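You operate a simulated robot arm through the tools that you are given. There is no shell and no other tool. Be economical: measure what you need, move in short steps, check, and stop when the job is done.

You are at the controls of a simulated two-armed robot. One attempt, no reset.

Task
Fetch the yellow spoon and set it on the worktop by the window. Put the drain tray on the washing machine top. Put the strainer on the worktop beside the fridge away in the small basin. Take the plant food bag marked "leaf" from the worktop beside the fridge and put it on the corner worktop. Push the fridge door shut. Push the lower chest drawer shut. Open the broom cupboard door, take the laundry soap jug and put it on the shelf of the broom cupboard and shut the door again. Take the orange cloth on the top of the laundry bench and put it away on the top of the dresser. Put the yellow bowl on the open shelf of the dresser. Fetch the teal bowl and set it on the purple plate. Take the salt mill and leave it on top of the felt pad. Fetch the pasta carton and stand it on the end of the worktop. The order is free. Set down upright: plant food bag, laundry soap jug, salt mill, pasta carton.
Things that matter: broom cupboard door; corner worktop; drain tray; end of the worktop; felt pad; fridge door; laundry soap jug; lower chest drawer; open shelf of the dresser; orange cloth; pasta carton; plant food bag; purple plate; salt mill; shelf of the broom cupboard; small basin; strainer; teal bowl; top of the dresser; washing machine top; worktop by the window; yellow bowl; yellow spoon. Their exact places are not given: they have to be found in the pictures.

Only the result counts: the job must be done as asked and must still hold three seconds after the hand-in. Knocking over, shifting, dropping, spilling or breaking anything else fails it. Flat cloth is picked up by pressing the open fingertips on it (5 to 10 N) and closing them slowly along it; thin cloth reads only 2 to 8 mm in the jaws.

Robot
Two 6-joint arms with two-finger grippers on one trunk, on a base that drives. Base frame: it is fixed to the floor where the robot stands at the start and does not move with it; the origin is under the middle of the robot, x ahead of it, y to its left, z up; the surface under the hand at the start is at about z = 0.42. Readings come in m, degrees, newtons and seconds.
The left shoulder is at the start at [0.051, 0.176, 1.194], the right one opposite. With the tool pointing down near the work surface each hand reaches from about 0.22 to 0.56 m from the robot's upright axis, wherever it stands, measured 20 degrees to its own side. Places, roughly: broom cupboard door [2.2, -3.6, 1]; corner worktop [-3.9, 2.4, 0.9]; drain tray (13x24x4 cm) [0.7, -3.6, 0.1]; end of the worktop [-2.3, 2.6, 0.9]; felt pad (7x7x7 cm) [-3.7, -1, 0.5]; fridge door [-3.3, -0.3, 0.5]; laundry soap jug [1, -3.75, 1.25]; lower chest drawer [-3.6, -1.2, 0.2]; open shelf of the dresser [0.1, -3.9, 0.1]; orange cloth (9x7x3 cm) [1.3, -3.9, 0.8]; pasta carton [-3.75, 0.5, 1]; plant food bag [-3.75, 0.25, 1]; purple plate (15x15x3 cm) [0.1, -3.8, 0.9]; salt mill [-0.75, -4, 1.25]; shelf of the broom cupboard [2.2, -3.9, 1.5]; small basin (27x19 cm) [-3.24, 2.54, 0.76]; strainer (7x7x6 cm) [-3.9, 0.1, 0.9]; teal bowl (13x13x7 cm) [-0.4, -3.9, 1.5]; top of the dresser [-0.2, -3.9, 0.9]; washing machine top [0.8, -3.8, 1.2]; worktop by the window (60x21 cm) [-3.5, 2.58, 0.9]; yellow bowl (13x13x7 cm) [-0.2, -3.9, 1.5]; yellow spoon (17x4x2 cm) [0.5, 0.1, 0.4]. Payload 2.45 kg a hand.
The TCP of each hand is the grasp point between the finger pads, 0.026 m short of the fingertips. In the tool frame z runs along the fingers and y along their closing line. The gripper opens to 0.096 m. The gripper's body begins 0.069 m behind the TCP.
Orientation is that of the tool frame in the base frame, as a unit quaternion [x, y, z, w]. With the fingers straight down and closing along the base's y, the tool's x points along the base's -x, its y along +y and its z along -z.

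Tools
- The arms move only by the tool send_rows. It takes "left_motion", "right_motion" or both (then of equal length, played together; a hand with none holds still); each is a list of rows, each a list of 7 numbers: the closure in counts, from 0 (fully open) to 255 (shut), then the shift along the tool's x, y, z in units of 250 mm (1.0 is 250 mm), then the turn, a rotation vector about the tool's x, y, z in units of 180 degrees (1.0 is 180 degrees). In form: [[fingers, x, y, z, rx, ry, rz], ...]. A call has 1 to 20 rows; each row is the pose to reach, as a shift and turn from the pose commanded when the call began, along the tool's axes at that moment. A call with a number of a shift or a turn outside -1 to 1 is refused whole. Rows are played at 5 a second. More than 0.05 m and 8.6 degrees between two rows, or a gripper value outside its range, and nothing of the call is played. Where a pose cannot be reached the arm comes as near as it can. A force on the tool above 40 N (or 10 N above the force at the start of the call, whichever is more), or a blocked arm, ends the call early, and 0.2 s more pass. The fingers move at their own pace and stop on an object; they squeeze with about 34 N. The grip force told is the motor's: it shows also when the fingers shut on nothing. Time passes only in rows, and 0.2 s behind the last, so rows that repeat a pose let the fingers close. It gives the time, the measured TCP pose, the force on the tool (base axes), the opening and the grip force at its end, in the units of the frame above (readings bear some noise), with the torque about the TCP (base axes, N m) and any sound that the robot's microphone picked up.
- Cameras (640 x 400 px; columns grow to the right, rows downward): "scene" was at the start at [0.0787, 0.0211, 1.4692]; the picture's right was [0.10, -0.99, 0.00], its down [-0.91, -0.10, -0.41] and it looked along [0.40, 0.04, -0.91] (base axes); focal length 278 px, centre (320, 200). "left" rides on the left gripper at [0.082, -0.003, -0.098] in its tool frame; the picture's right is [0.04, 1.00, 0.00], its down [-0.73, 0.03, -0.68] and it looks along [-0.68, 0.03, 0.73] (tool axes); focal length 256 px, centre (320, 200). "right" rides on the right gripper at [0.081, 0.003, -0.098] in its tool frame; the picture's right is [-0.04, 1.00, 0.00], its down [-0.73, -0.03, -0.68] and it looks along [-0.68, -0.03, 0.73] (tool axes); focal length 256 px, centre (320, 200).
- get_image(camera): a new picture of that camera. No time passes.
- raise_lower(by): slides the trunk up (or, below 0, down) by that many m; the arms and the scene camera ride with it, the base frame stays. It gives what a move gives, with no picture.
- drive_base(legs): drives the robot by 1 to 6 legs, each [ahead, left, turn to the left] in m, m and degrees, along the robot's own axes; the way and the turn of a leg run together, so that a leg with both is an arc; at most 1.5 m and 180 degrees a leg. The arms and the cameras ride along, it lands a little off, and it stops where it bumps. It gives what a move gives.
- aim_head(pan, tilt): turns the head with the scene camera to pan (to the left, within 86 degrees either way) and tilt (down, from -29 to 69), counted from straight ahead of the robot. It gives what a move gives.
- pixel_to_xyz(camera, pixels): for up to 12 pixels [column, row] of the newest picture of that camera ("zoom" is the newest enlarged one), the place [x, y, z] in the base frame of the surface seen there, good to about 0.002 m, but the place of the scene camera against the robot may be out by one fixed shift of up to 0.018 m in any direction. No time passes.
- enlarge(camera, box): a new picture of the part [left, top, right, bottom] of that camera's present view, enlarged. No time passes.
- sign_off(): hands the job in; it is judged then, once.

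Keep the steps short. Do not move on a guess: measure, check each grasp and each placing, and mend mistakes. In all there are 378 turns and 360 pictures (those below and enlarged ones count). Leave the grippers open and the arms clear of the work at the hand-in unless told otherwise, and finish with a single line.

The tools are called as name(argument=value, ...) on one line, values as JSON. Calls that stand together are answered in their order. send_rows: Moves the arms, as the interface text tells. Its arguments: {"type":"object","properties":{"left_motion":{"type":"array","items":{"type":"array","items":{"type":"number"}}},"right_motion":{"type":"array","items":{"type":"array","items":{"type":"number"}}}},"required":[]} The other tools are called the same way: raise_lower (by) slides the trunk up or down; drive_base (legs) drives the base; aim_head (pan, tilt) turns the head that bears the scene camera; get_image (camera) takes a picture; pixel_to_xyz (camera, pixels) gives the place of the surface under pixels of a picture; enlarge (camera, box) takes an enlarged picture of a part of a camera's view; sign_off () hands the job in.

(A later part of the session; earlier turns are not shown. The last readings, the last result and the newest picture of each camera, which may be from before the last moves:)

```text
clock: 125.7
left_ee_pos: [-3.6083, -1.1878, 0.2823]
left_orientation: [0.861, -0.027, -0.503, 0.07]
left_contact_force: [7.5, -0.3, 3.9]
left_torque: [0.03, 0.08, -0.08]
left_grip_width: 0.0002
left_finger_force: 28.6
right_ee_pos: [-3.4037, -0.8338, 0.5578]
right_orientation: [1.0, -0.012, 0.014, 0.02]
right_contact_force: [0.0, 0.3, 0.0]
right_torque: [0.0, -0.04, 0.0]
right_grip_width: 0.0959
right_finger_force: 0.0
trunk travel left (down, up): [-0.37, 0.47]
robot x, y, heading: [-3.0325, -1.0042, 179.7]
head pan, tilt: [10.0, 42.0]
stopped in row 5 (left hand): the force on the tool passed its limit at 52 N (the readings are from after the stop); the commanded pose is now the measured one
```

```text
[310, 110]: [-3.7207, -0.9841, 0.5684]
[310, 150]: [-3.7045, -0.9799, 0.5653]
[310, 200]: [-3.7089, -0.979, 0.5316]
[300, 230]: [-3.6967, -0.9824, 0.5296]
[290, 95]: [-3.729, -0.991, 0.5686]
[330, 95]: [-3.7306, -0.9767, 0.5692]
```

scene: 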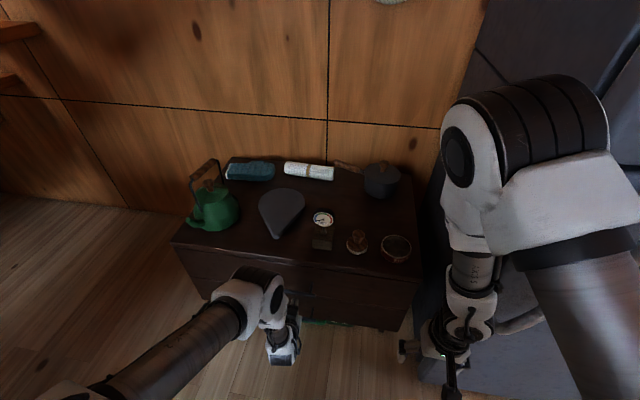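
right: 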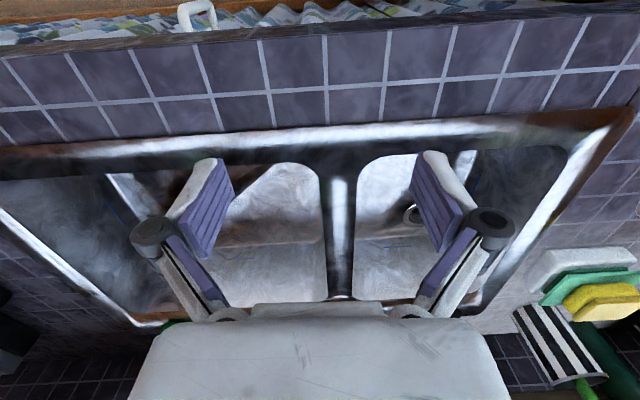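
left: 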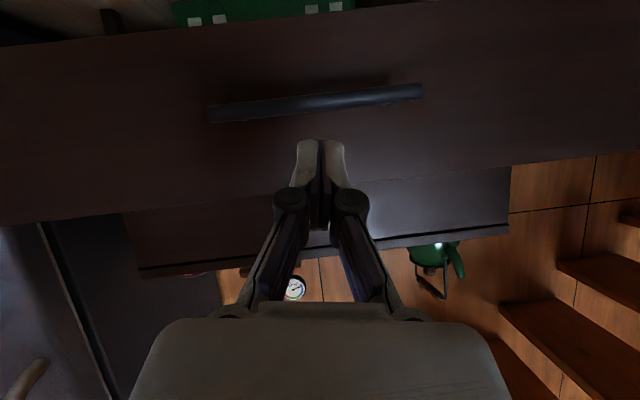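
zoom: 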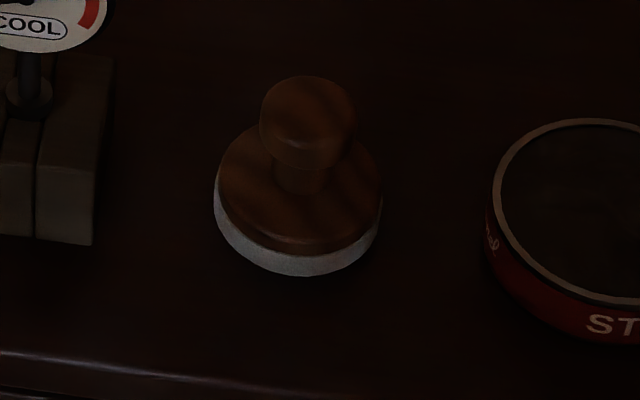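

Now back off, lift the trunk, and return the left hand to straight-down, raised.

drive_base(legs=[[-0.4, 0, 0]])

raise_lower(by=0.4)

raise_lower(by=0.07)

send_rows(left_motion=[[120, -0.08, 0, -0.05, 0, 0.035, 0], [0, -0.16, 0, -0.1, 0, 0.07, 0], [0, -0.24, 0, -0.15, 0, 0.105, 0], [0, -0.32, 0, -0.2, 0, 0.14, 0], [0, -0.4, 0, -0.24, 0, 0.175, 0], [0, -0.48, 0, -0.28, 0, 0.21, 0], [0, -0.56, 0, -0.32, 0, 0.245, 0], [0, -0.64, 0, -0.36, 0, 0.28, 0], [0, -0.72, 0, -0.41, 0, 0.315, 0], [0, -0.8, 0, -0.46, 0, 0.34, 0], [0, -0.83, 0, -0.48, 0, 0.34, 0]])

drive_base(legs=[[0, -1.33, 0]])

aim_head(pan=10, tilt=35)

get_image(camera="scene")

```text
clock: 128.2
left_ee_pos: [-3.2168, -1.1893, 0.2825]
left_orientation: [0.86, -0.028, -0.504, 0.069]
left_contact_force: [-0.1, 0.0, 0.4]
left_torque: [0.02, -0.01, -0.02]
left_grip_width: 0.0
left_finger_force: 29.1
right_ee_pos: [-3.01, -0.8338, 0.5586]
right_orientation: [1.0, -0.013, 0.013, 0.02]
right_contact_force: [-0.7, 0.5, 0.2]
right_torque: [-0.01, 0.0, -0.02]
right_grip_width: 0.0962
right_finger_force: 0.0
trunk travel left (down, up): [-0.37, 0.47]
robot x, y, heading: [-2.6371, -1.0071, 179.8]
head pan, tilt: [10.0, 42.0]
```

```text
clock: 132.0
left_ee_pos: [-3.2173, -1.1898, 0.6828]
left_orientation: [0.861, -0.027, -0.504, 0.071]
left_contact_force: [0.0, 0.4, 0.4]
left_torque: [0.01, 0.0, 0.01]
left_grip_width: 0.0
left_finger_force: 28.2
right_ee_pos: [-3.009, -0.8346, 0.9581]
right_orientation: [1.0, -0.014, 0.014, 0.019]
right_contact_force: [-0.3, -0.1, 0.4]
right_torque: [0.01, 0.0, -0.02]
right_grip_width: 0.0958
right_finger_force: 0.1
trunk travel left (down, up): [-0.77, 0.07]
robot x, y, heading: [-2.6346, -1.01, 179.6]
head pan, tilt: [10.0, 42.0]
```

```text
clock: 133.1
left_ee_pos: [-3.216, -1.1897, 0.7527]
left_orientation: [0.861, -0.028, -0.504, 0.069]
left_contact_force: [0.2, 0.4, -0.7]
left_torque: [0.04, -0.01, 0.02]
left_grip_width: 0.0
left_finger_force: 28.1
right_ee_pos: [-3.0107, -0.8339, 1.0276]
right_orientation: [1.0, -0.014, 0.015, 0.02]
right_contact_force: [-0.8, 0.3, -0.1]
right_torque: [0.05, -0.01, 0.03]
right_grip_width: 0.0958
right_finger_force: 0.1
trunk travel left (down, up): [-0.84, 0.0]
robot x, y, heading: [-2.6388, -1.0063, 179.7]
head pan, tilt: [10.0, 42.0]
```

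```text
clock: 135.5
left_ee_pos: [-3.2141, -1.1524, 0.9916]
left_orientation: [0.997, 0.012, 0.004, 0.074]
left_contact_force: [0.1, -0.3, 0.4]
left_torque: [0.0, -0.03, 0.03]
left_grip_width: 0.0961
left_finger_force: 0.1
left hand out of reach, approached as far as the arm can: row 8
right_ee_pos: [-3.0105, -0.8358, 1.0283]
right_orientation: [1.0, -0.013, 0.013, 0.019]
right_contact_force: [0.0, -0.1, 0.1]
right_torque: [-0.02, -0.01, 0.05]
right_grip_width: 0.0961
right_finger_force: 0.1
trunk travel left (down, up): [-0.84, 0.0]
robot x, y, heading: [-2.6395, -1.0086, 179.5]
head pan, tilt: [10.0, 42.0]
```

```text
clock: 142.2
left_ee_pos: [-3.2088, 0.1724, 0.9906]
left_orientation: [0.997, 0.015, 0.004, 0.074]
left_contact_force: [0.3, 0.4, 0.3]
left_torque: [0.01, -0.03, -0.02]
left_grip_width: 0.096
left_finger_force: 0.1
right_ee_pos: [-3.0083, 0.4923, 1.0284]
right_orientation: [1.0, -0.01, 0.013, 0.02]
right_contact_force: [0.1, 0.4, 0.1]
right_torque: [-0.01, 0.01, -0.03]
right_grip_width: 0.0958
right_finger_force: 0.1
trunk travel left (down, up): [-0.84, 0.0]
robot x, y, heading: [-2.6364, 0.3226, -179.8]
head pan, tilt: [10.0, 42.0]
```

```text
clock: 142.8
left_ee_pos: [-3.2105, 0.1728, 0.9908]
left_orientation: [0.997, 0.015, 0.004, 0.074]
left_contact_force: [-0.1, -0.3, -0.5]
left_torque: [0.0, -0.02, 0.01]
left_grip_width: 0.0962
left_finger_force: 0.1
right_ee_pos: [-3.0083, 0.4925, 1.0282]
right_orientation: [1.0, -0.01, 0.014, 0.02]
right_contact_force: [-0.1, 0.7, -0.2]
right_torque: [-0.03, 0.01, 0.03]
right_grip_width: 0.096
right_finger_force: 0.0
trunk travel left (down, up): [-0.84, 0.0]
robot x, y, heading: [-2.6351, 0.3218, -180.1]
head pan, tilt: [10.0, 35.0]
```

```text
309 pictures are left
```

scene: 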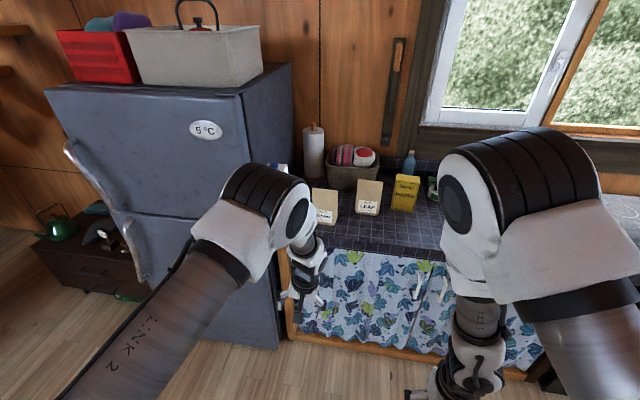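

Straighten the left hand's roll, and extend it 0.15 ahead and up 0.14 to clear the bags (tops 1.06).

send_rows(left_motion=[[0, -0.1, 0, -0.06, 0.01, 0, 0], [0, -0.2, 0, -0.12, 0.02, 0, 0], [0, -0.3, 0, -0.2, 0.03, 0, 0], [0, -0.4, 0, -0.3, 0.04, 0, 0], [0, -0.5, 0, -0.4, 0.047, 0, 0], [0, -0.6, 0, -0.48, 0.047, 0, 0], [0, -0.6, 0, -0.56, 0.047, 0, 0], [0, -0.6, 0, -0.56, 0.047, 0, 0]], right_motion=[[0, -0.1, 0, -0.06, 0, 0, 0], [0, -0.2, 0, -0.12, 0, 0, 0], [0, -0.3, 0, -0.18, 0, 0, 0], [0, -0.4, 0, -0.24, 0, 0, 0], [0, -0.5, 0, -0.3, 0, 0, 0], [0, -0.6, 0, -0.36, 0, 0, 0], [0, -0.6, 0, -0.4, 0, 0, 0], [0, -0.6, 0, -0.4, 0, 0, 0]])

```text
clock: 144.7
left_ee_pos: [-3.3606, 0.1886, 1.1303]
left_orientation: [1.0, 0.015, 0.003, 0.0]
left_contact_force: [0.4, 0.3, 0.4]
left_torque: [0.0, 0.01, -0.01]
left_grip_width: 0.0959
left_finger_force: 0.1
right_ee_pos: [-3.1628, 0.4994, 1.1252]
right_orientation: [1.0, -0.01, 0.013, 0.02]
right_contact_force: [0.3, 0.1, -0.1]
right_torque: [-0.02, -0.03, -0.02]
right_grip_width: 0.0961
right_finger_force: 0.1
trunk travel left (down, up): [-0.84, 0.0]
robot x, y, heading: [-2.6342, 0.3183, -180.0]
head pan, tilt: [10.0, 35.0]
```

Both at ~1.13. Drive ahead 0.42 m so the left hand comes over the strainer area.

drive_base(legs=[[0.42, 0, 0]])

get_image(camera="left")

get_image(camera="right")

```text
clock: 147.2
left_ee_pos: [-3.7808, 0.1858, 1.1297]
left_orientation: [1.0, 0.017, 0.003, -0.001]
left_contact_force: [-0.3, 0.5, 0.0]
left_torque: [0.01, 0.0, 0.01]
left_grip_width: 0.0962
left_finger_force: 0.1
right_ee_pos: [-3.5821, 0.496, 1.1247]
right_orientation: [1.0, -0.009, 0.013, 0.02]
right_contact_force: [-0.1, -0.7, -0.6]
right_torque: [-0.02, -0.02, -0.01]
right_grip_width: 0.0958
right_finger_force: 0.0
trunk travel left (down, up): [-0.84, 0.0]
robot x, y, heading: [-3.0527, 0.3173, -179.6]
head pan, tilt: [10.0, 35.0]
```

```text
308 pictures are left
```

left: 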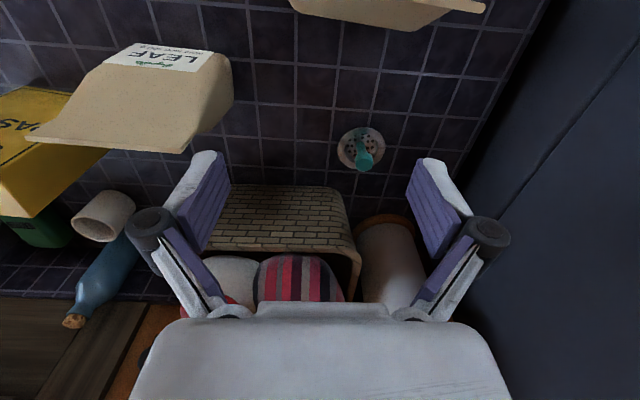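

```text
307 pictures are left
```

right: 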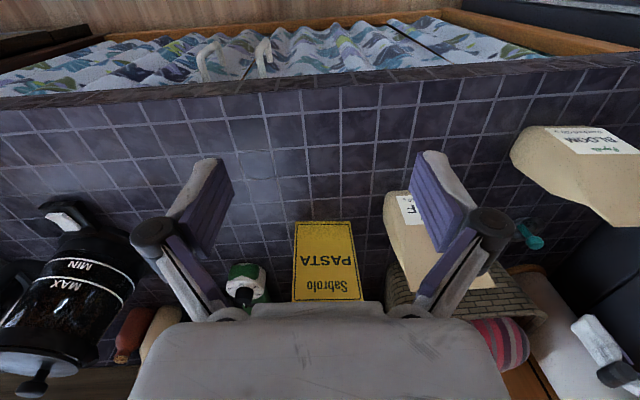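

Strainer seen at (362,150) with a teal knob. Zoom and measure.

enlarge(camera="left", box=[300, 90, 430, 210])

pixel_to_xyz(camera="left", pixels=[[362, 158], [365, 140], [345, 150], [380, 145], [360, 132], [320, 130], [355, 170], [300, 200], [390, 235], [400, 20], [362, 163]])

```text
3.33 times, centred on (365, 150) of left
```

zoom: 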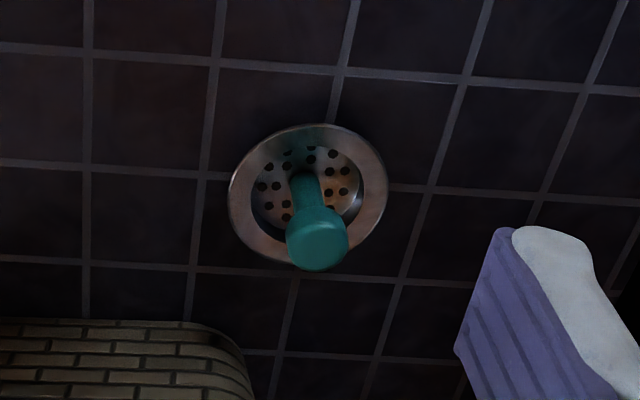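

```text
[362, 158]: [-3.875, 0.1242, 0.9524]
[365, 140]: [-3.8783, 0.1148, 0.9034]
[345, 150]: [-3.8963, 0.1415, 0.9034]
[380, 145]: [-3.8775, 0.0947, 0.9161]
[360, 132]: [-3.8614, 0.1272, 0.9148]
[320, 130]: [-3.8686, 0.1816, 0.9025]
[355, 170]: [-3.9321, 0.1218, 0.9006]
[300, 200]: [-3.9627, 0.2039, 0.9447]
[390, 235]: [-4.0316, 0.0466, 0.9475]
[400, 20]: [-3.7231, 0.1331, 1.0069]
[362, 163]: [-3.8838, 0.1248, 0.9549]
```

Knob top at about (−3.884,0.1245,0.955). Move the left hand over it (still at 1.12) and check.

send_rows(left_motion=[[0, -0.1, 0.06, 0, 0, 0, 0], [0, -0.2, 0.12, 0, 0, 0, 0], [0, -0.3, 0.18, 0, 0, 0, 0], [0, -0.413, 0.245, 0, 0, 0, 0], [0, -0.413, 0.245, 0.1, 0, 0, 0], [0, -0.413, 0.245, 0.2, 0, 0, 0], [0, -0.413, 0.245, 0.3, 0, 0, 0], [0, -0.413, 0.245, 0.3, 0, 0, 0]])

get_image(camera="left")

pixel_to_xyz(camera="left", pixels=[[320, 130], [320, 150], [320, 170], [320, 110]])

```text
clock: 149.0
left_ee_pos: [-3.8077, 0.1139, 1.0842]
left_orientation: [1.0, 0.017, 0.003, 0.001]
left_contact_force: [-0.2, 0.4, 0.4]
left_torque: [0.0, 0.0, -0.01]
left_grip_width: 0.096
left_finger_force: 0.0
left hand out of reach, approached as far as the arm can: row 2, 3, 4, 5, 6, 7, 8
right_ee_pos: [-3.5816, 0.4972, 1.1256]
right_orientation: [1.0, -0.008, 0.013, 0.019]
right_contact_force: [0.3, 0.5, 0.3]
right_torque: [0.01, -0.02, 0.0]
right_grip_width: 0.0959
right_finger_force: 0.0
trunk travel left (down, up): [-0.84, 0.0]
robot x, y, heading: [-3.0532, 0.3228, -179.6]
head pan, tilt: [10.0, 35.0]
```

```text
305 pictures are left
```

left: 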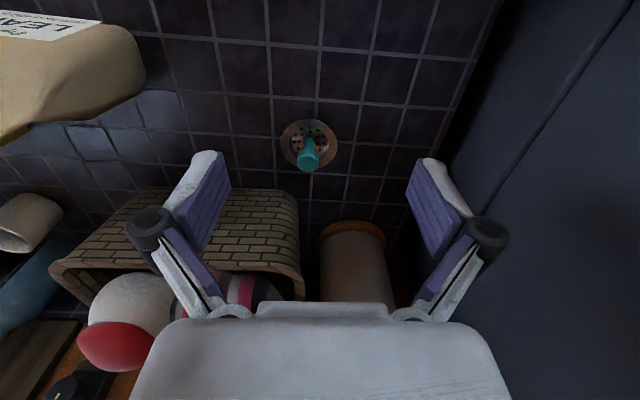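

```text
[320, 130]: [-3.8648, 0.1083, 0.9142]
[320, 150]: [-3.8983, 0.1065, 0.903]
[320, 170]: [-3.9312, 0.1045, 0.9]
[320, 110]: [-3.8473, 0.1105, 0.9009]
```

Arm at its limit (x −3.81); drive 8 cm ahead to bring it over the knob.

drive_base(legs=[[0.08, 0, 0]])

get_image(camera="left")

pixel_to_xyz(camera="left", pixels=[[305, 85], [308, 95], [310, 105], [310, 70], [309, 100]])

```text
clock: 150.1
left_ee_pos: [-3.8852, 0.114, 1.0877]
left_orientation: [1.0, 0.016, 0.001, 0.0]
left_contact_force: [2.0, -0.8, 0.8]
left_torque: [0.0, 0.04, -0.04]
left_grip_width: 0.0959
left_finger_force: 0.1
right_ee_pos: [-3.657, 0.4969, 1.1279]
right_orientation: [1.0, -0.009, 0.011, 0.019]
right_contact_force: [2.0, -0.2, 0.6]
right_torque: [-0.01, 0.05, -0.05]
right_grip_width: 0.0959
right_finger_force: 0.1
trunk travel left (down, up): [-0.84, 0.0]
robot x, y, heading: [-3.1336, 0.3176, -179.8]
head pan, tilt: [10.0, 35.0]
```

```text
304 pictures are left
```

left: 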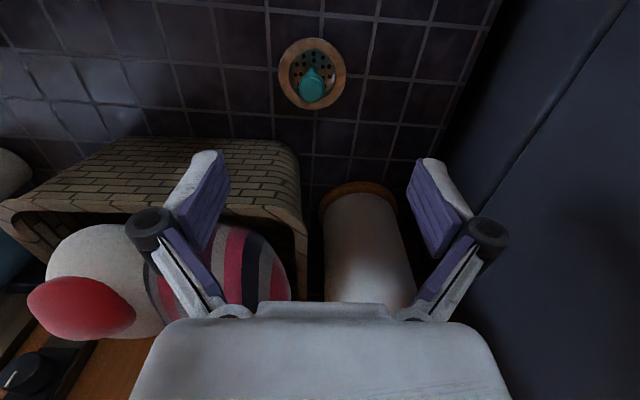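

```text
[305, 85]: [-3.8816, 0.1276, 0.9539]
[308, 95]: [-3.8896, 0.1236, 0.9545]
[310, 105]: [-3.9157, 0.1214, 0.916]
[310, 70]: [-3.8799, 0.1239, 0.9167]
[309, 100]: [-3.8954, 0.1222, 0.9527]
```

The last commanded pose was beyond reach, so I compensate: 7.7 cm back in tool x, then go down part-way and check.

send_rows(left_motion=[[0, 0.16, 0, 0, 0, 0, 0], [0, 0.308, 0, 0, 0, 0, 0], [0, 0.308, 0, 0, 0, 0, 0], [0, 0.308, 0, 0.1, 0, 0, 0], [0, 0.308, 0, 0.2, 0, 0, 0], [0, 0.308, 0, 0.2, 0, 0, 0]])

get_image(camera="left")

```text
clock: 151.5
left_ee_pos: [-3.8116, 0.1139, 1.0346]
left_orientation: [1.0, 0.016, 0.003, 0.001]
left_contact_force: [-0.6, -0.4, 0.6]
left_torque: [0.0, 0.01, -0.01]
left_grip_width: 0.096
left_finger_force: 0.2
right_ee_pos: [-3.6623, 0.4965, 1.1243]
right_orientation: [1.0, -0.008, 0.013, 0.019]
right_contact_force: [0.6, -0.6, -0.2]
right_torque: [0.03, -0.01, 0.0]
right_grip_width: 0.0958
right_finger_force: 0.1
trunk travel left (down, up): [-0.84, 0.0]
robot x, y, heading: [-3.1345, 0.3212, -179.5]
head pan, tilt: [10.0, 35.0]
```

```text
303 pictures are left
```

left: 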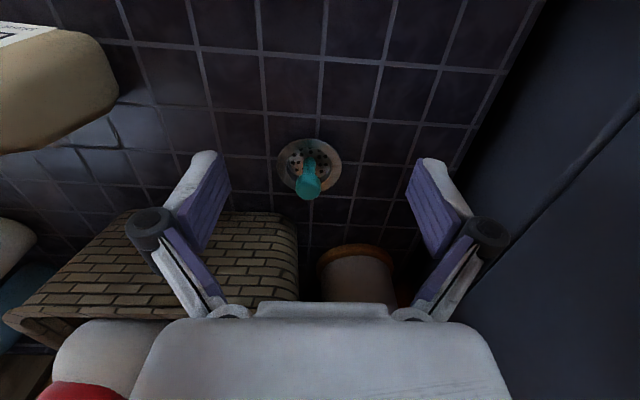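

The commanded pose had been clamped after all. Now forward 7.5 cm, +1 cm in y, then down to 0.965.

send_rows(left_motion=[[0, -0.15, -0.02, 0, 0, 0, 0], [0, -0.3, -0.04, 0, 0, 0, 0], [0, -0.3, -0.04, 0, 0, 0, 0], [0, -0.3, -0.04, 0.1, 0, 0, 0], [0, -0.3, -0.04, 0.2, 0, 0, 0], [0, -0.3, -0.04, 0.27, 0, 0, 0], [0, -0.3, -0.04, 0.27, 0, 0, 0]])

get_image(camera="left")

```text
clock: 153.1
left_ee_pos: [-3.8685, 0.1194, 0.9749]
left_orientation: [1.0, 0.016, 0.003, -0.001]
left_contact_force: [-0.1, 0.4, -0.4]
left_torque: [-0.01, -0.02, 0.03]
left_grip_width: 0.0958
left_finger_force: 0.1
left hand out of reach, approached as far as the arm can: row 2, 3, 4, 5, 6, 7
right_ee_pos: [-3.6631, 0.4956, 1.1247]
right_orientation: [1.0, -0.009, 0.014, 0.02]
right_contact_force: [0.4, -0.2, -0.2]
right_torque: [0.0, 0.03, -0.02]
right_grip_width: 0.0959
right_finger_force: 0.0
trunk travel left (down, up): [-0.84, 0.0]
robot x, y, heading: [-3.1362, 0.3198, -179.8]
head pan, tilt: [10.0, 35.0]
```

```text
302 pictures are left
```

left: 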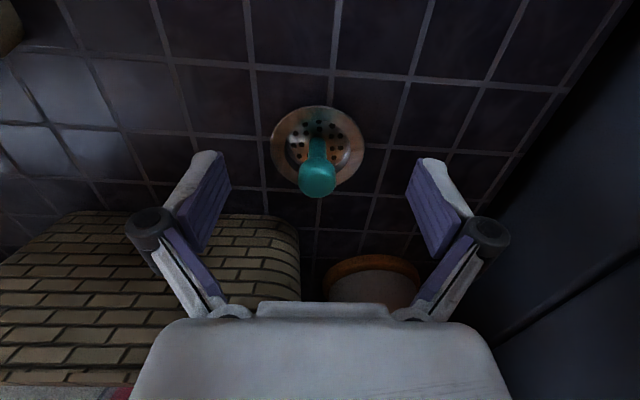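

Still 2 cm short; the fingers straddle the knob. Drive ahead 2 cm.

drive_base(legs=[[0.025, 0, 0]])

send_rows(left_motion=[[0, 0, -0.01, 0.05, 0, 0, 0], [0, 0, -0.015, 0.1, 0, 0, 0], [0, 0, -0.015, 0.1, 0, 0, 0]])

get_image(camera="left")

```text
clock: 153.9
left_ee_pos: [-3.8876, 0.1189, 0.9794]
left_orientation: [1.0, 0.016, 0.0, -0.001]
left_contact_force: [0.2, -0.5, 1.2]
left_torque: [0.01, 0.07, 0.0]
left_grip_width: 0.0961
left_finger_force: 0.1
right_ee_pos: [-3.6812, 0.4964, 1.1281]
right_orientation: [1.0, -0.009, 0.01, 0.02]
right_contact_force: [0.8, -0.5, 0.3]
right_torque: [0.01, 0.11, -0.01]
right_grip_width: 0.096
right_finger_force: 0.0
trunk travel left (down, up): [-0.84, 0.0]
robot x, y, heading: [-3.1557, 0.324, -179.8]
head pan, tilt: [10.0, 35.0]
```

```text
clock: 154.7
left_ee_pos: [-3.8865, 0.1222, 0.9518]
left_orientation: [1.0, 0.016, 0.002, 0.0]
left_contact_force: [-0.3, 0.5, -0.3]
left_torque: [-0.01, -0.02, 0.02]
left_grip_width: 0.0959
left_finger_force: 0.1
left hand out of reach, approached as far as the arm can: row 1, 2, 3
right_ee_pos: [-3.6869, 0.4972, 1.1231]
right_orientation: [1.0, -0.009, 0.015, 0.019]
right_contact_force: [0.0, -0.3, 0.9]
right_torque: [0.01, -0.02, 0.0]
right_grip_width: 0.096
right_finger_force: 0.1
trunk travel left (down, up): [-0.84, 0.0]
robot x, y, heading: [-3.1601, 0.3201, -179.8]
head pan, tilt: [10.0, 35.0]
```

```text
301 pictures are left
```

left: 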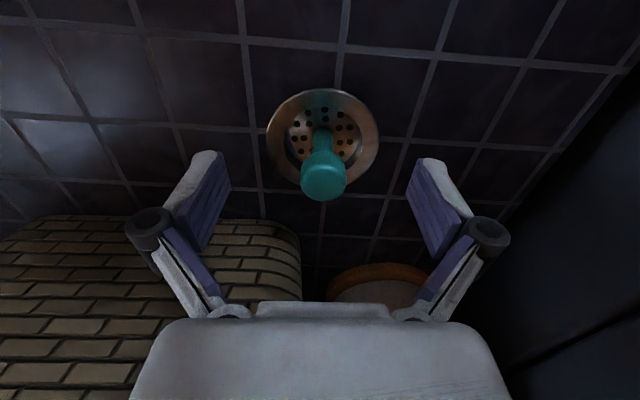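

Knob is between the pads. Close.

send_rows(left_motion=[[100, 0, 0, 0.01, 0, 0, 0], [200, 0, 0, 0.01, 0, 0, 0], [255, 0, 0, 0.01, 0, 0, 0], [255, 0, 0, 0.01, 0, 0, 0]])

send_rows(left_motion=[[255, 0, 0, -0.1, 0, 0, 0], [255, 0, 0, -0.2, 0, 0, 0], [255, 0.02, 0, -0.4, 0, 0, 0], [255, 0.04, 0, -0.6, 0, 0, 0], [255, 0.06, 0, -0.75, 0, 0, 0]])

get_image(camera="left")

```text
clock: 155.7
left_ee_pos: [-3.8847, 0.1226, 0.9517]
left_orientation: [1.0, 0.016, 0.001, 0.0]
left_contact_force: [0.6, -1.3, 3.7]
left_torque: [0.01, 0.0, -0.03]
left_grip_width: 0.0216
left_finger_force: 33.8
right_ee_pos: [-3.6856, 0.4967, 1.126]
right_orientation: [1.0, -0.009, 0.013, 0.02]
right_contact_force: [-0.3, -0.6, 0.0]
right_torque: [0.04, 0.02, 0.03]
right_grip_width: 0.096
right_finger_force: 0.0
trunk travel left (down, up): [-0.84, 0.0]
robot x, y, heading: [-3.1582, 0.3219, -179.8]
head pan, tilt: [10.0, 35.0]
```

```text
refused: row 3 steps farther than a row can; nothing moved
```

```text
300 pictures are left
```

left: 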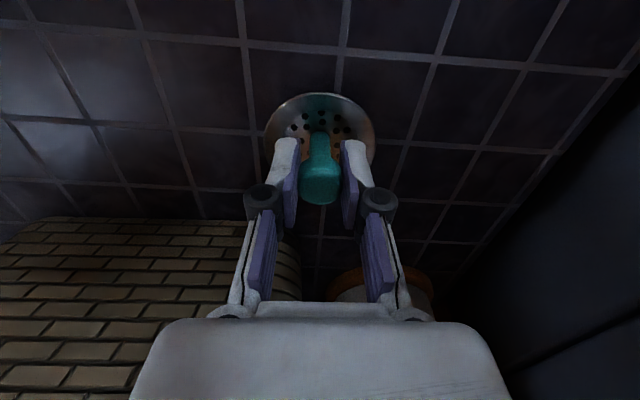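

Gripped (21.6 mm). Lift it with smaller steps, to about 1.13 (strainer hangs ~4 cm below, so passing over BLOOM needs more; I will keep it behind for now).

send_rows(left_motion=[[255, 0, 0, -0.1, 0, 0, 0], [255, 0, 0, -0.25, 0, 0, 0], [255, 0, 0, -0.4, 0, 0, 0], [255, 0, 0, -0.55, 0, 0, 0], [255, 0, 0, -0.7, 0, 0, 0], [255, 0.1, 0, -0.82, 0, 0, 0], [255, 0.1, 0, -0.9, 0, 0, 0]])

get_image(camera="left")

get_image(camera="scene")

```text
clock: 157.3
left_ee_pos: [-3.8617, 0.1236, 1.1755]
left_orientation: [1.0, 0.016, 0.003, 0.001]
left_contact_force: [-0.1, 0.8, 0.4]
left_torque: [-0.01, -0.03, 0.01]
left_grip_width: 0.0214
left_finger_force: 34.2
right_ee_pos: [-3.6862, 0.4954, 1.1251]
right_orientation: [1.0, -0.01, 0.015, 0.019]
right_contact_force: [0.8, 0.2, 0.1]
right_torque: [-0.03, -0.04, 0.0]
right_grip_width: 0.096
right_finger_force: 0.1
trunk travel left (down, up): [-0.84, 0.0]
robot x, y, heading: [-3.1568, 0.3197, -179.7]
head pan, tilt: [10.0, 35.0]
```

```text
299 pictures are left
```

left: 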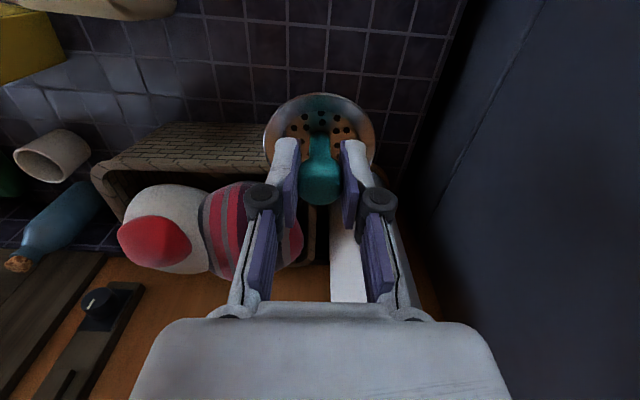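

```text
298 pictures are left
```

scene: 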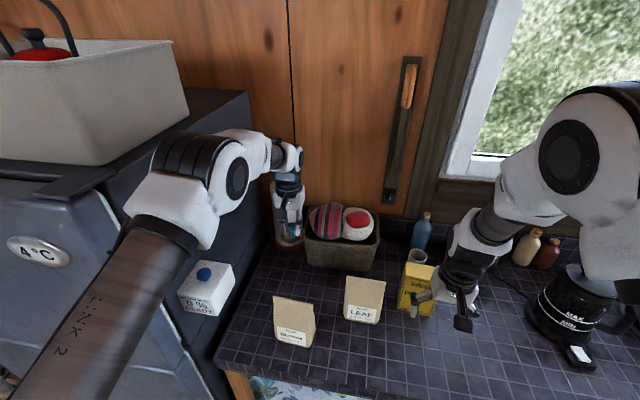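

Strainer held. Now the right hand: turn it −90° (closing along x) and bring it above the LEAF bag at height 1.125.

send_rows(right_motion=[[0, -0.02, 0.04, 0, 0, 0, -0.042], [0, -0.04, 0.09, 0, 0, 0, -0.084], [0, -0.08, 0.14, 0, 0, 0, -0.126], [0, -0.12, 0.19, 0, 0, 0, -0.168], [0, -0.16, 0.24, 0, 0, 0, -0.21], [0, -0.2, 0.29, 0, 0, 0, -0.252], [0, -0.24, 0.34, 0, 0, 0, -0.294], [0, -0.28, 0.39, 0, 0, 0, -0.336], [0, -0.32, 0.44, 0, 0, 0, -0.378], [0, -0.36, 0.49, 0, 0, 0, -0.42], [0, -0.4, 0.52, 0, 0, 0, -0.462], [0, -0.44, 0.54, 0, 0, 0, -0.5], [0, -0.44, 0.54, 0, 0, 0, -0.5]])

get_image(camera="right")

get_image(camera="scene")

```text
clock: 160.1
left_ee_pos: [-3.8622, 0.1226, 1.1747]
left_orientation: [1.0, 0.016, 0.003, -0.001]
left_contact_force: [0.2, -0.8, -0.4]
left_torque: [-0.02, -0.02, 0.0]
left_grip_width: 0.0215
left_finger_force: 33.9
right_ee_pos: [-3.7979, 0.3642, 1.1269]
right_orientation: [0.713, 0.701, -0.004, 0.023]
right_contact_force: [-1.4, 0.3, 0.7]
right_torque: [-0.05, 0.03, -0.05]
right_grip_width: 0.096
right_finger_force: 0.2
trunk travel left (down, up): [-0.84, 0.0]
robot x, y, heading: [-3.1578, 0.3199, -180.0]
head pan, tilt: [10.0, 35.0]
```

```text
297 pictures are left
```

right: 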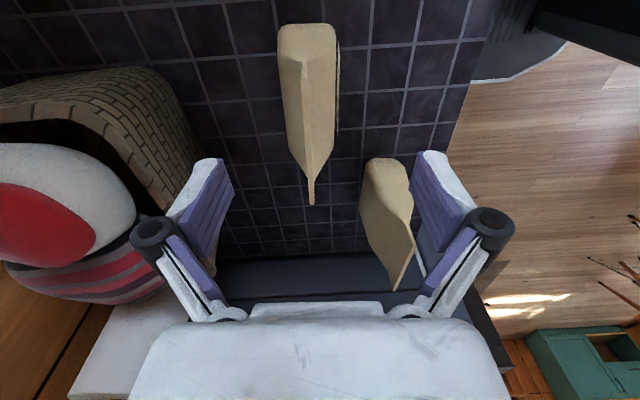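

```text
296 pictures are left
```

scene: 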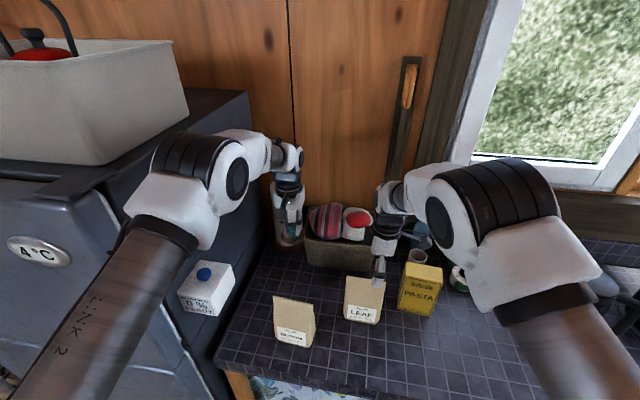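

LEAF bag shows between the fingers (306,100). Measure its outline.

pixel_to_xyz(camera="right", pixels=[[305, 35], [285, 60], [330, 60], [305, 60], [290, 110], [325, 110], [308, 110], [310, 160], [310, 195], [312, 205], [335, 130]])

```text
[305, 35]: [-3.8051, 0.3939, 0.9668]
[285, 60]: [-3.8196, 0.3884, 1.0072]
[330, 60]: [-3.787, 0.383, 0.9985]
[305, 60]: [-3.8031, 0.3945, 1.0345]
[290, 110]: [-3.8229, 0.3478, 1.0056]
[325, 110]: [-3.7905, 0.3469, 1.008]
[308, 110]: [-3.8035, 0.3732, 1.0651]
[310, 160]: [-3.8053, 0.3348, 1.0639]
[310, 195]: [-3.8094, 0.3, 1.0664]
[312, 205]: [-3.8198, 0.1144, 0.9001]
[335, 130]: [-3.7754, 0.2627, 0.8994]
```

Target TCP (−3.805,0.348,1.005): go down straddling the bag.

send_rows(right_motion=[[0, -0.03, -0.014, 0.05, 0, 0, 0], [0, -0.065, -0.028, 0.1, 0, 0, 0], [0, -0.065, -0.028, 0.2, 0, 0, 0], [0, -0.065, -0.028, 0.3, 0, 0, 0], [0, -0.065, -0.028, 0.4, 0, 0, 0], [0, -0.065, -0.028, 0.46, 0, 0, 0], [0, -0.065, -0.028, 0.48, 0, 0, 0]])

get_image(camera="right")

```text
clock: 161.7
left_ee_pos: [-3.863, 0.1225, 1.1752]
left_orientation: [1.0, 0.016, 0.003, -0.001]
left_contact_force: [-0.1, -0.5, -0.8]
left_torque: [0.0, -0.04, -0.02]
left_grip_width: 0.0215
left_finger_force: 34.2
right_ee_pos: [-3.8036, 0.3438, 1.0079]
right_orientation: [0.713, 0.701, -0.003, 0.024]
right_contact_force: [-0.7, -0.5, -0.1]
right_torque: [0.0, -0.01, 0.02]
right_grip_width: 0.0961
right_finger_force: 0.1
trunk travel left (down, up): [-0.84, 0.0]
robot x, y, heading: [-3.1569, 0.3205, -180.0]
head pan, tilt: [10.0, 35.0]
```

```text
295 pictures are left
```

right: 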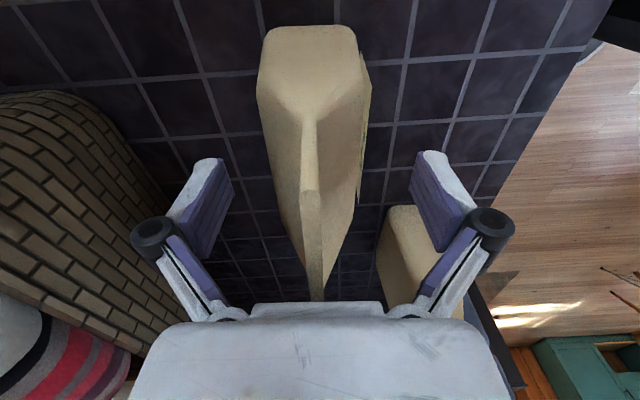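

Bag is centred. Close, check width.

send_rows(right_motion=[[60, 0, 0, 0, 0, 0, 0], [130, 0, 0, 0, 0, 0, 0], [200, 0, 0, 0, 0, 0, 0], [255, 0, 0, 0, 0, 0, 0], [255, 0, 0, 0, 0, 0, 0], [255, 0, 0, -0.06, 0, 0, 0], [255, 0, 0, -0.12, 0, 0, 0]])

get_image(camera="right")

```text
clock: 163.3
left_ee_pos: [-3.8622, 0.1236, 1.1754]
left_orientation: [1.0, 0.017, 0.003, 0.0]
left_contact_force: [0.2, -0.8, 0.0]
left_torque: [-0.01, 0.02, 0.02]
left_grip_width: 0.0214
left_finger_force: 34.0
right_ee_pos: [-3.8033, 0.3442, 1.0371]
right_orientation: [0.713, 0.701, -0.004, 0.023]
right_contact_force: [0.4, -0.9, -3.6]
right_torque: [0.03, 0.02, -0.01]
right_grip_width: 0.0519
right_finger_force: 34.0
trunk travel left (down, up): [-0.84, 0.0]
robot x, y, heading: [-3.1639, 0.322, -179.9]
head pan, tilt: [10.0, 35.0]
```

```text
294 pictures are left
```

right: 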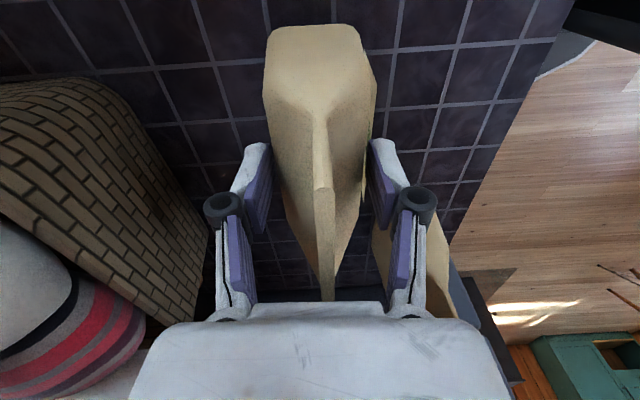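

LEAF bag held (52 mm). Raise it to ~1.13 and move the left hand 5 cm away from the fridge, then back out 0.5 m.

send_rows(left_motion=[[255, 0, -0.05, 0, 0, 0, 0], [255, 0, -0.1, 0, 0, 0, 0], [255, 0, -0.15, 0, 0, 0, 0], [255, 0, -0.18, 0, 0, 0, 0]], right_motion=[[255, 0, 0, -0.1, 0, 0, 0], [255, 0, 0, -0.2, 0, 0, 0], [255, 0, 0, -0.3, 0, 0, 0], [255, 0.05, 0, -0.38, 0, 0, 0]])

drive_base(legs=[[-0.45, 0, 0]])

get_image(camera="scene")

```text
clock: 164.3
left_ee_pos: [-3.864, 0.1697, 1.174]
left_orientation: [1.0, 0.016, 0.002, 0.001]
left_contact_force: [0.3, 1.1, -0.3]
left_torque: [-0.04, 0.0, 0.01]
left_grip_width: 0.0214
left_finger_force: 33.9
right_ee_pos: [-3.8079, 0.3612, 1.1305]
right_orientation: [0.713, 0.7, -0.003, 0.023]
right_contact_force: [-0.8, 0.0, -3.2]
right_torque: [-0.01, 0.03, 0.04]
right_grip_width: 0.0516
right_finger_force: 33.6
trunk travel left (down, up): [-0.84, 0.0]
robot x, y, heading: [-3.1587, 0.3211, -180.1]
head pan, tilt: [10.0, 35.0]
```

```text
clock: 167.0
left_ee_pos: [-3.413, 0.1695, 1.1737]
left_orientation: [1.0, 0.016, 0.004, 0.0]
left_contact_force: [0.6, 0.7, 0.0]
left_torque: [-0.03, -0.01, 0.02]
left_grip_width: 0.0214
left_finger_force: 33.7
right_ee_pos: [-3.3557, 0.365, 1.1298]
right_orientation: [0.713, 0.7, -0.002, 0.025]
right_contact_force: [-1.4, -0.3, -3.6]
right_torque: [0.02, 0.01, -0.02]
right_grip_width: 0.0518
right_finger_force: 34.3
trunk travel left (down, up): [-0.84, 0.0]
robot x, y, heading: [-2.7041, 0.3231, -179.5]
head pan, tilt: [10.0, 35.0]
```

```text
293 pictures are left
```

scene: 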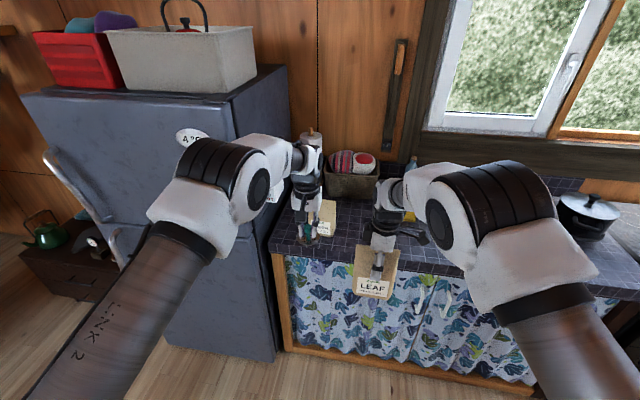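

Drive right (north) 1.55 m along the counter, keeping heading, then look at the corner.

drive_base(legs=[[0, -1.4, 0], [0, -0.2, -0.4]])

aim_head(pan=-20, tilt=35)

get_image(camera="scene")

```text
clock: 175.2
left_ee_pos: [-3.4187, 1.7654, 1.1749]
left_orientation: [1.0, 0.014, 0.003, 0.0]
left_contact_force: [0.8, -0.4, 0.3]
left_torque: [0.05, -0.01, 0.0]
left_grip_width: 0.0212
left_finger_force: 34.2
right_ee_pos: [-3.361, 1.9583, 1.131]
right_orientation: [0.715, 0.699, -0.002, 0.022]
right_contact_force: [-0.6, -0.8, -2.9]
right_torque: [0.03, 0.0, 0.02]
right_grip_width: 0.0521
right_finger_force: 34.1
trunk travel left (down, up): [-0.84, 0.0]
robot x, y, heading: [-2.7139, 1.9178, 179.6]
head pan, tilt: [10.0, 35.0]
```

```text
clock: 176.2
left_ee_pos: [-3.419, 1.7692, 1.1742]
left_orientation: [1.0, 0.014, 0.002, 0.001]
left_contact_force: [0.5, -0.2, 0.4]
left_torque: [0.01, -0.01, -0.01]
left_grip_width: 0.0216
left_finger_force: 34.1
right_ee_pos: [-3.36, 1.9615, 1.1319]
right_orientation: [0.714, 0.699, -0.004, 0.023]
right_contact_force: [0.8, 0.9, -3.4]
right_torque: [0.0, 0.0, 0.01]
right_grip_width: 0.052
right_finger_force: 33.5
trunk travel left (down, up): [-0.84, 0.0]
robot x, y, heading: [-2.711, 1.9195, 179.8]
head pan, tilt: [-20.0, 35.0]
```

```text
292 pictures are left
```

scene: 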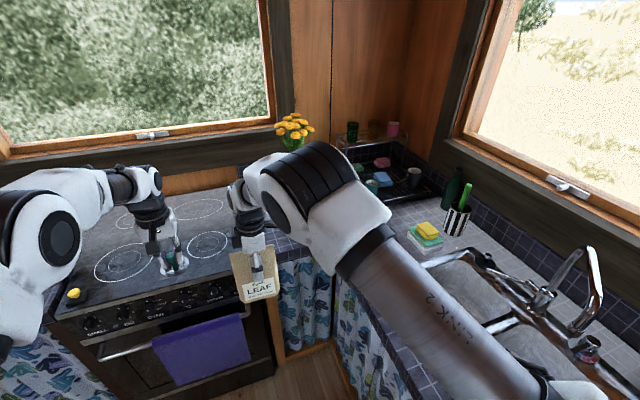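

Advance 0.36 m, hands above the stove; then look again.

drive_base(legs=[[0.36, -0.05, 0]])

get_image(camera="right")

get_image(camera="scene")

```text
clock: 178.5
left_ee_pos: [-3.7767, 1.8161, 1.1753]
left_orientation: [1.0, 0.015, 0.003, -0.001]
left_contact_force: [0.6, -0.1, 0.2]
left_torque: [-0.04, 0.03, -0.02]
left_grip_width: 0.0213
left_finger_force: 33.8
right_ee_pos: [-3.7182, 2.0089, 1.1316]
right_orientation: [0.714, 0.7, -0.004, 0.022]
right_contact_force: [0.0, 0.0, -4.4]
right_torque: [-0.01, -0.01, 0.0]
right_grip_width: 0.0519
right_finger_force: 34.0
trunk travel left (down, up): [-0.84, 0.0]
robot x, y, heading: [-3.0738, 1.9665, -180.1]
head pan, tilt: [-20.0, 35.0]
```

```text
291 pictures are left
```

right: 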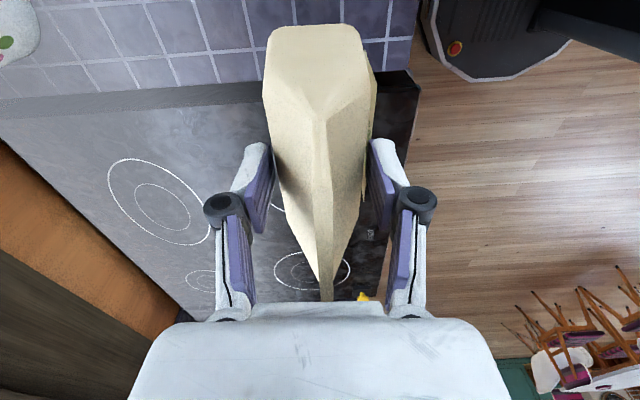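

```text
290 pictures are left
```

scene: 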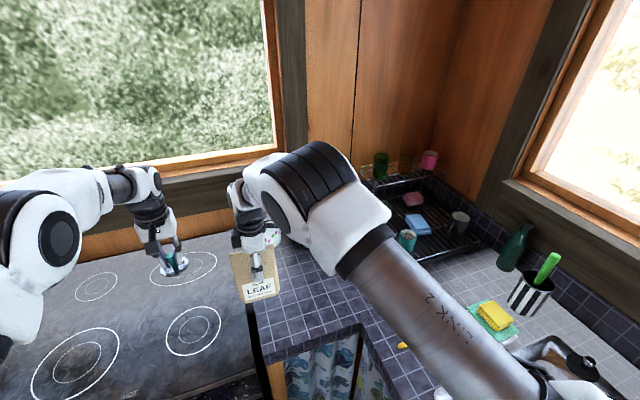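

pixel_to_xyz(camera="scene", pixels=[[300, 270], [300, 310], [270, 340], [340, 310], [400, 280], [265, 310], [405, 240], [360, 350], [350, 220], [375, 205], [290, 260]])

pixel_to_xyz(camera="right", pixels=[[230, 20], [390, 55], [20, 30], [120, 30], [420, 25], [210, 75]])

```text
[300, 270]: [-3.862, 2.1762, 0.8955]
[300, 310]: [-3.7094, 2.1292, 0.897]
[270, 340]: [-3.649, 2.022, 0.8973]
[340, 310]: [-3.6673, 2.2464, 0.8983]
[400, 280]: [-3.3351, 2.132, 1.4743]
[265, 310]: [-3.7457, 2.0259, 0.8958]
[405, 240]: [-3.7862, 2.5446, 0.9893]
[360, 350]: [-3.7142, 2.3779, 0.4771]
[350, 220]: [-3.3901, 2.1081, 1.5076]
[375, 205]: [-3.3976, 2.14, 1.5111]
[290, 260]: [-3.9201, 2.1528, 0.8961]
```

```text
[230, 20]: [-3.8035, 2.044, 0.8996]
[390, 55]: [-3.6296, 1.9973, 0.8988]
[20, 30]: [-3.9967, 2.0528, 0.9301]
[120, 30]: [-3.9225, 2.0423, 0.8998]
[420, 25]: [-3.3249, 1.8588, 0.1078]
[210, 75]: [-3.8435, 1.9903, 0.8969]
```

Counter free around (−3.75, 2.1…2.5). Move the right hand 0.24 m toward +y.

send_rows(right_motion=[[255, 0.12, 0, 0, 0, 0, 0], [255, 0.24, 0, 0, 0, 0, 0], [255, 0.36, 0, 0, 0, 0, 0], [255, 0.48, 0, 0, 0, 0, 0], [255, 0.6, 0, 0, 0, 0, 0], [255, 0.72, 0, 0, 0, 0, 0], [255, 0.84, 0, 0, 0, 0, 0], [255, 0.96, 0, 0, 0, 0, 0], [255, 0.96, 0, 0, 0, 0, 0]])

get_image(camera="right")

get_image(camera="scene")

```text
clock: 180.5
left_ee_pos: [-3.7785, 1.8164, 1.1755]
left_orientation: [1.0, 0.015, 0.004, -0.001]
left_contact_force: [1.2, -0.5, -0.5]
left_torque: [0.0, -0.02, 0.0]
left_grip_width: 0.0214
left_finger_force: 33.6
right_ee_pos: [-3.715, 2.2494, 1.1216]
right_orientation: [0.713, 0.701, -0.004, 0.024]
right_contact_force: [-0.5, -0.6, -3.8]
right_torque: [0.02, 0.0, 0.03]
right_grip_width: 0.0519
right_finger_force: 34.3
trunk travel left (down, up): [-0.84, 0.0]
robot x, y, heading: [-3.0721, 1.9648, -180.0]
head pan, tilt: [-20.0, 35.0]
```

```text
289 pictures are left
```

right: 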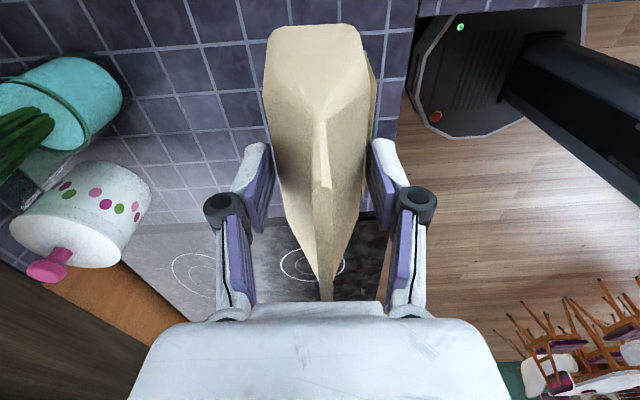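

```text
288 pictures are left
```

scene: 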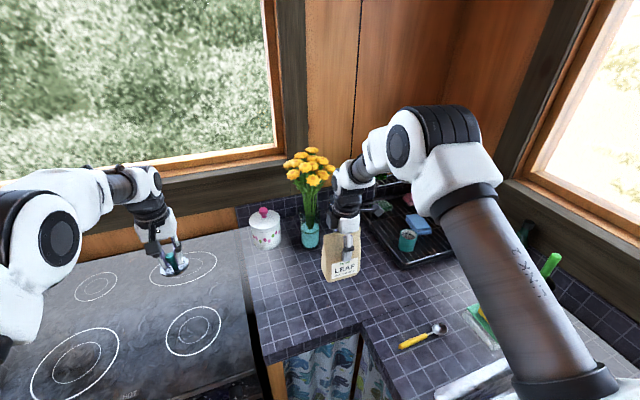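

Scene shows clear space. Move to about (−3.76,2.30) and lower to 1.02.

send_rows(right_motion=[[255, 0.08, -0.05, 0, 0, 0, 0], [255, 0.16, -0.11, 0, 0, 0, 0], [255, 0.24, -0.16, 0, 0, 0, 0], [255, 0.24, -0.16, 0.1, 0, 0, 0], [255, 0.24, -0.16, 0.2, 0, 0, 0], [255, 0.24, -0.16, 0.3, 0, 0, 0], [255, 0.24, -0.16, 0.4, 0, 0, 0], [255, 0.24, -0.16, 0.4, 0, 0, 0]])

get_image(camera="right")

```text
clock: 182.3
left_ee_pos: [-3.778, 1.8168, 1.1738]
left_orientation: [1.0, 0.015, 0.002, 0.0]
left_contact_force: [-0.1, -0.3, -0.7]
left_torque: [0.0, -0.03, -0.03]
left_grip_width: 0.0211
left_finger_force: 34.4
right_ee_pos: [-3.7511, 2.3051, 1.018]
right_orientation: [0.713, 0.7, -0.004, 0.024]
right_contact_force: [0.1, 0.0, -5.3]
right_torque: [0.01, 0.03, -0.01]
right_grip_width: 0.0519
right_finger_force: 34.2
trunk travel left (down, up): [-0.84, 0.0]
robot x, y, heading: [-3.0709, 1.9669, -179.7]
head pan, tilt: [-20.0, 35.0]
```

```text
287 pictures are left
```

right: 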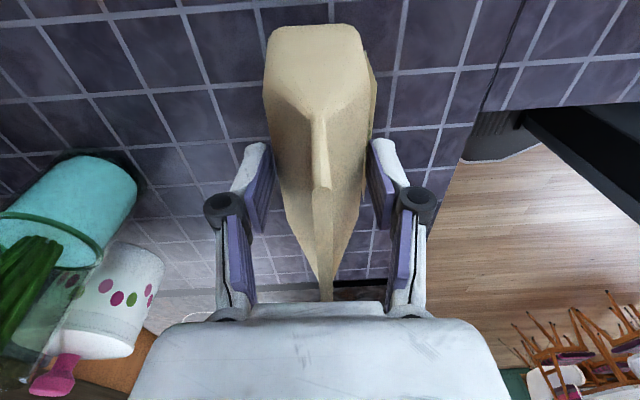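

Lower ~1 cm until contact, then open.

send_rows(right_motion=[[255, 0, 0, 0.015, 0, 0, 0], [255, 0, 0, 0.03, 0, 0, 0], [255, 0, 0, 0.04, 0, 0, 0], [255, 0, 0, 0.046, 0, 0, 0], [255, 0, 0, 0.046, 0, 0, 0]])

```text
clock: 183.5
left_ee_pos: [-3.7778, 1.816, 1.1754]
left_orientation: [1.0, 0.015, 0.002, 0.001]
left_contact_force: [0.0, 0.1, -0.6]
left_torque: [0.04, 0.02, -0.01]
left_grip_width: 0.0216
left_finger_force: 33.9
right_ee_pos: [-3.7516, 2.3056, 1.0082]
right_orientation: [0.714, 0.7, -0.005, 0.023]
right_contact_force: [-1.2, 0.7, 5.1]
right_torque: [-0.4, -0.16, -0.01]
right_grip_width: 0.0521
right_finger_force: 33.7
trunk travel left (down, up): [-0.84, 0.0]
robot x, y, heading: [-3.0721, 1.9666, -180.0]
head pan, tilt: [-20.0, 35.0]
```

Contact (5 N upward). Open and lift 12 cm straight up.

send_rows(right_motion=[[200, 0, 0, 0, 0, 0, 0], [120, 0, 0, 0, 0, 0, 0], [40, 0, 0, 0, 0, 0, 0], [0, 0, 0, 0, 0, 0, 0], [0, 0, 0, -0.1, 0, 0, 0], [0, 0, 0, -0.2, 0, 0, 0], [0, 0, 0, -0.32, 0, 0, 0], [0, 0, 0, -0.44, 0, 0, 0], [0, 0, 0, -0.5, 0, 0, 0]])

get_image(camera="scene")

get_image(camera="right")

```text
clock: 185.5
left_ee_pos: [-3.7771, 1.816, 1.1748]
left_orientation: [1.0, 0.015, 0.003, 0.0]
left_contact_force: [0.8, 0.1, -0.2]
left_torque: [0.0, -0.03, -0.03]
left_grip_width: 0.0213
left_finger_force: 34.4
right_ee_pos: [-3.754, 2.3094, 1.1335]
right_orientation: [0.714, 0.7, -0.003, 0.024]
right_contact_force: [0.2, -0.1, -0.3]
right_torque: [0.0, -0.01, -0.01]
right_grip_width: 0.0959
right_finger_force: 0.0
trunk travel left (down, up): [-0.84, 0.0]
robot x, y, heading: [-3.0714, 1.9682, -179.9]
head pan, tilt: [-20.0, 35.0]
```

```text
286 pictures are left
```

scene: 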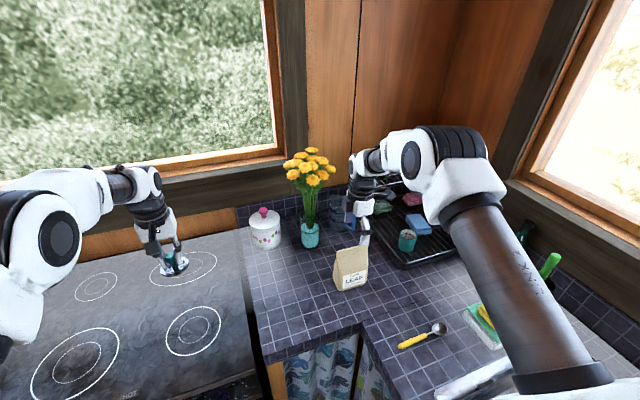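

```text
285 pictures are left
```

right: 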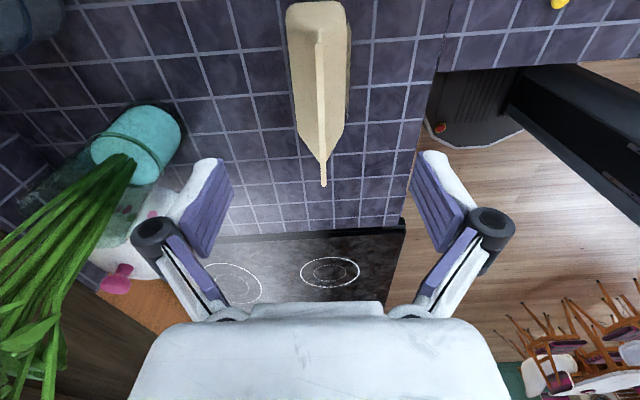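

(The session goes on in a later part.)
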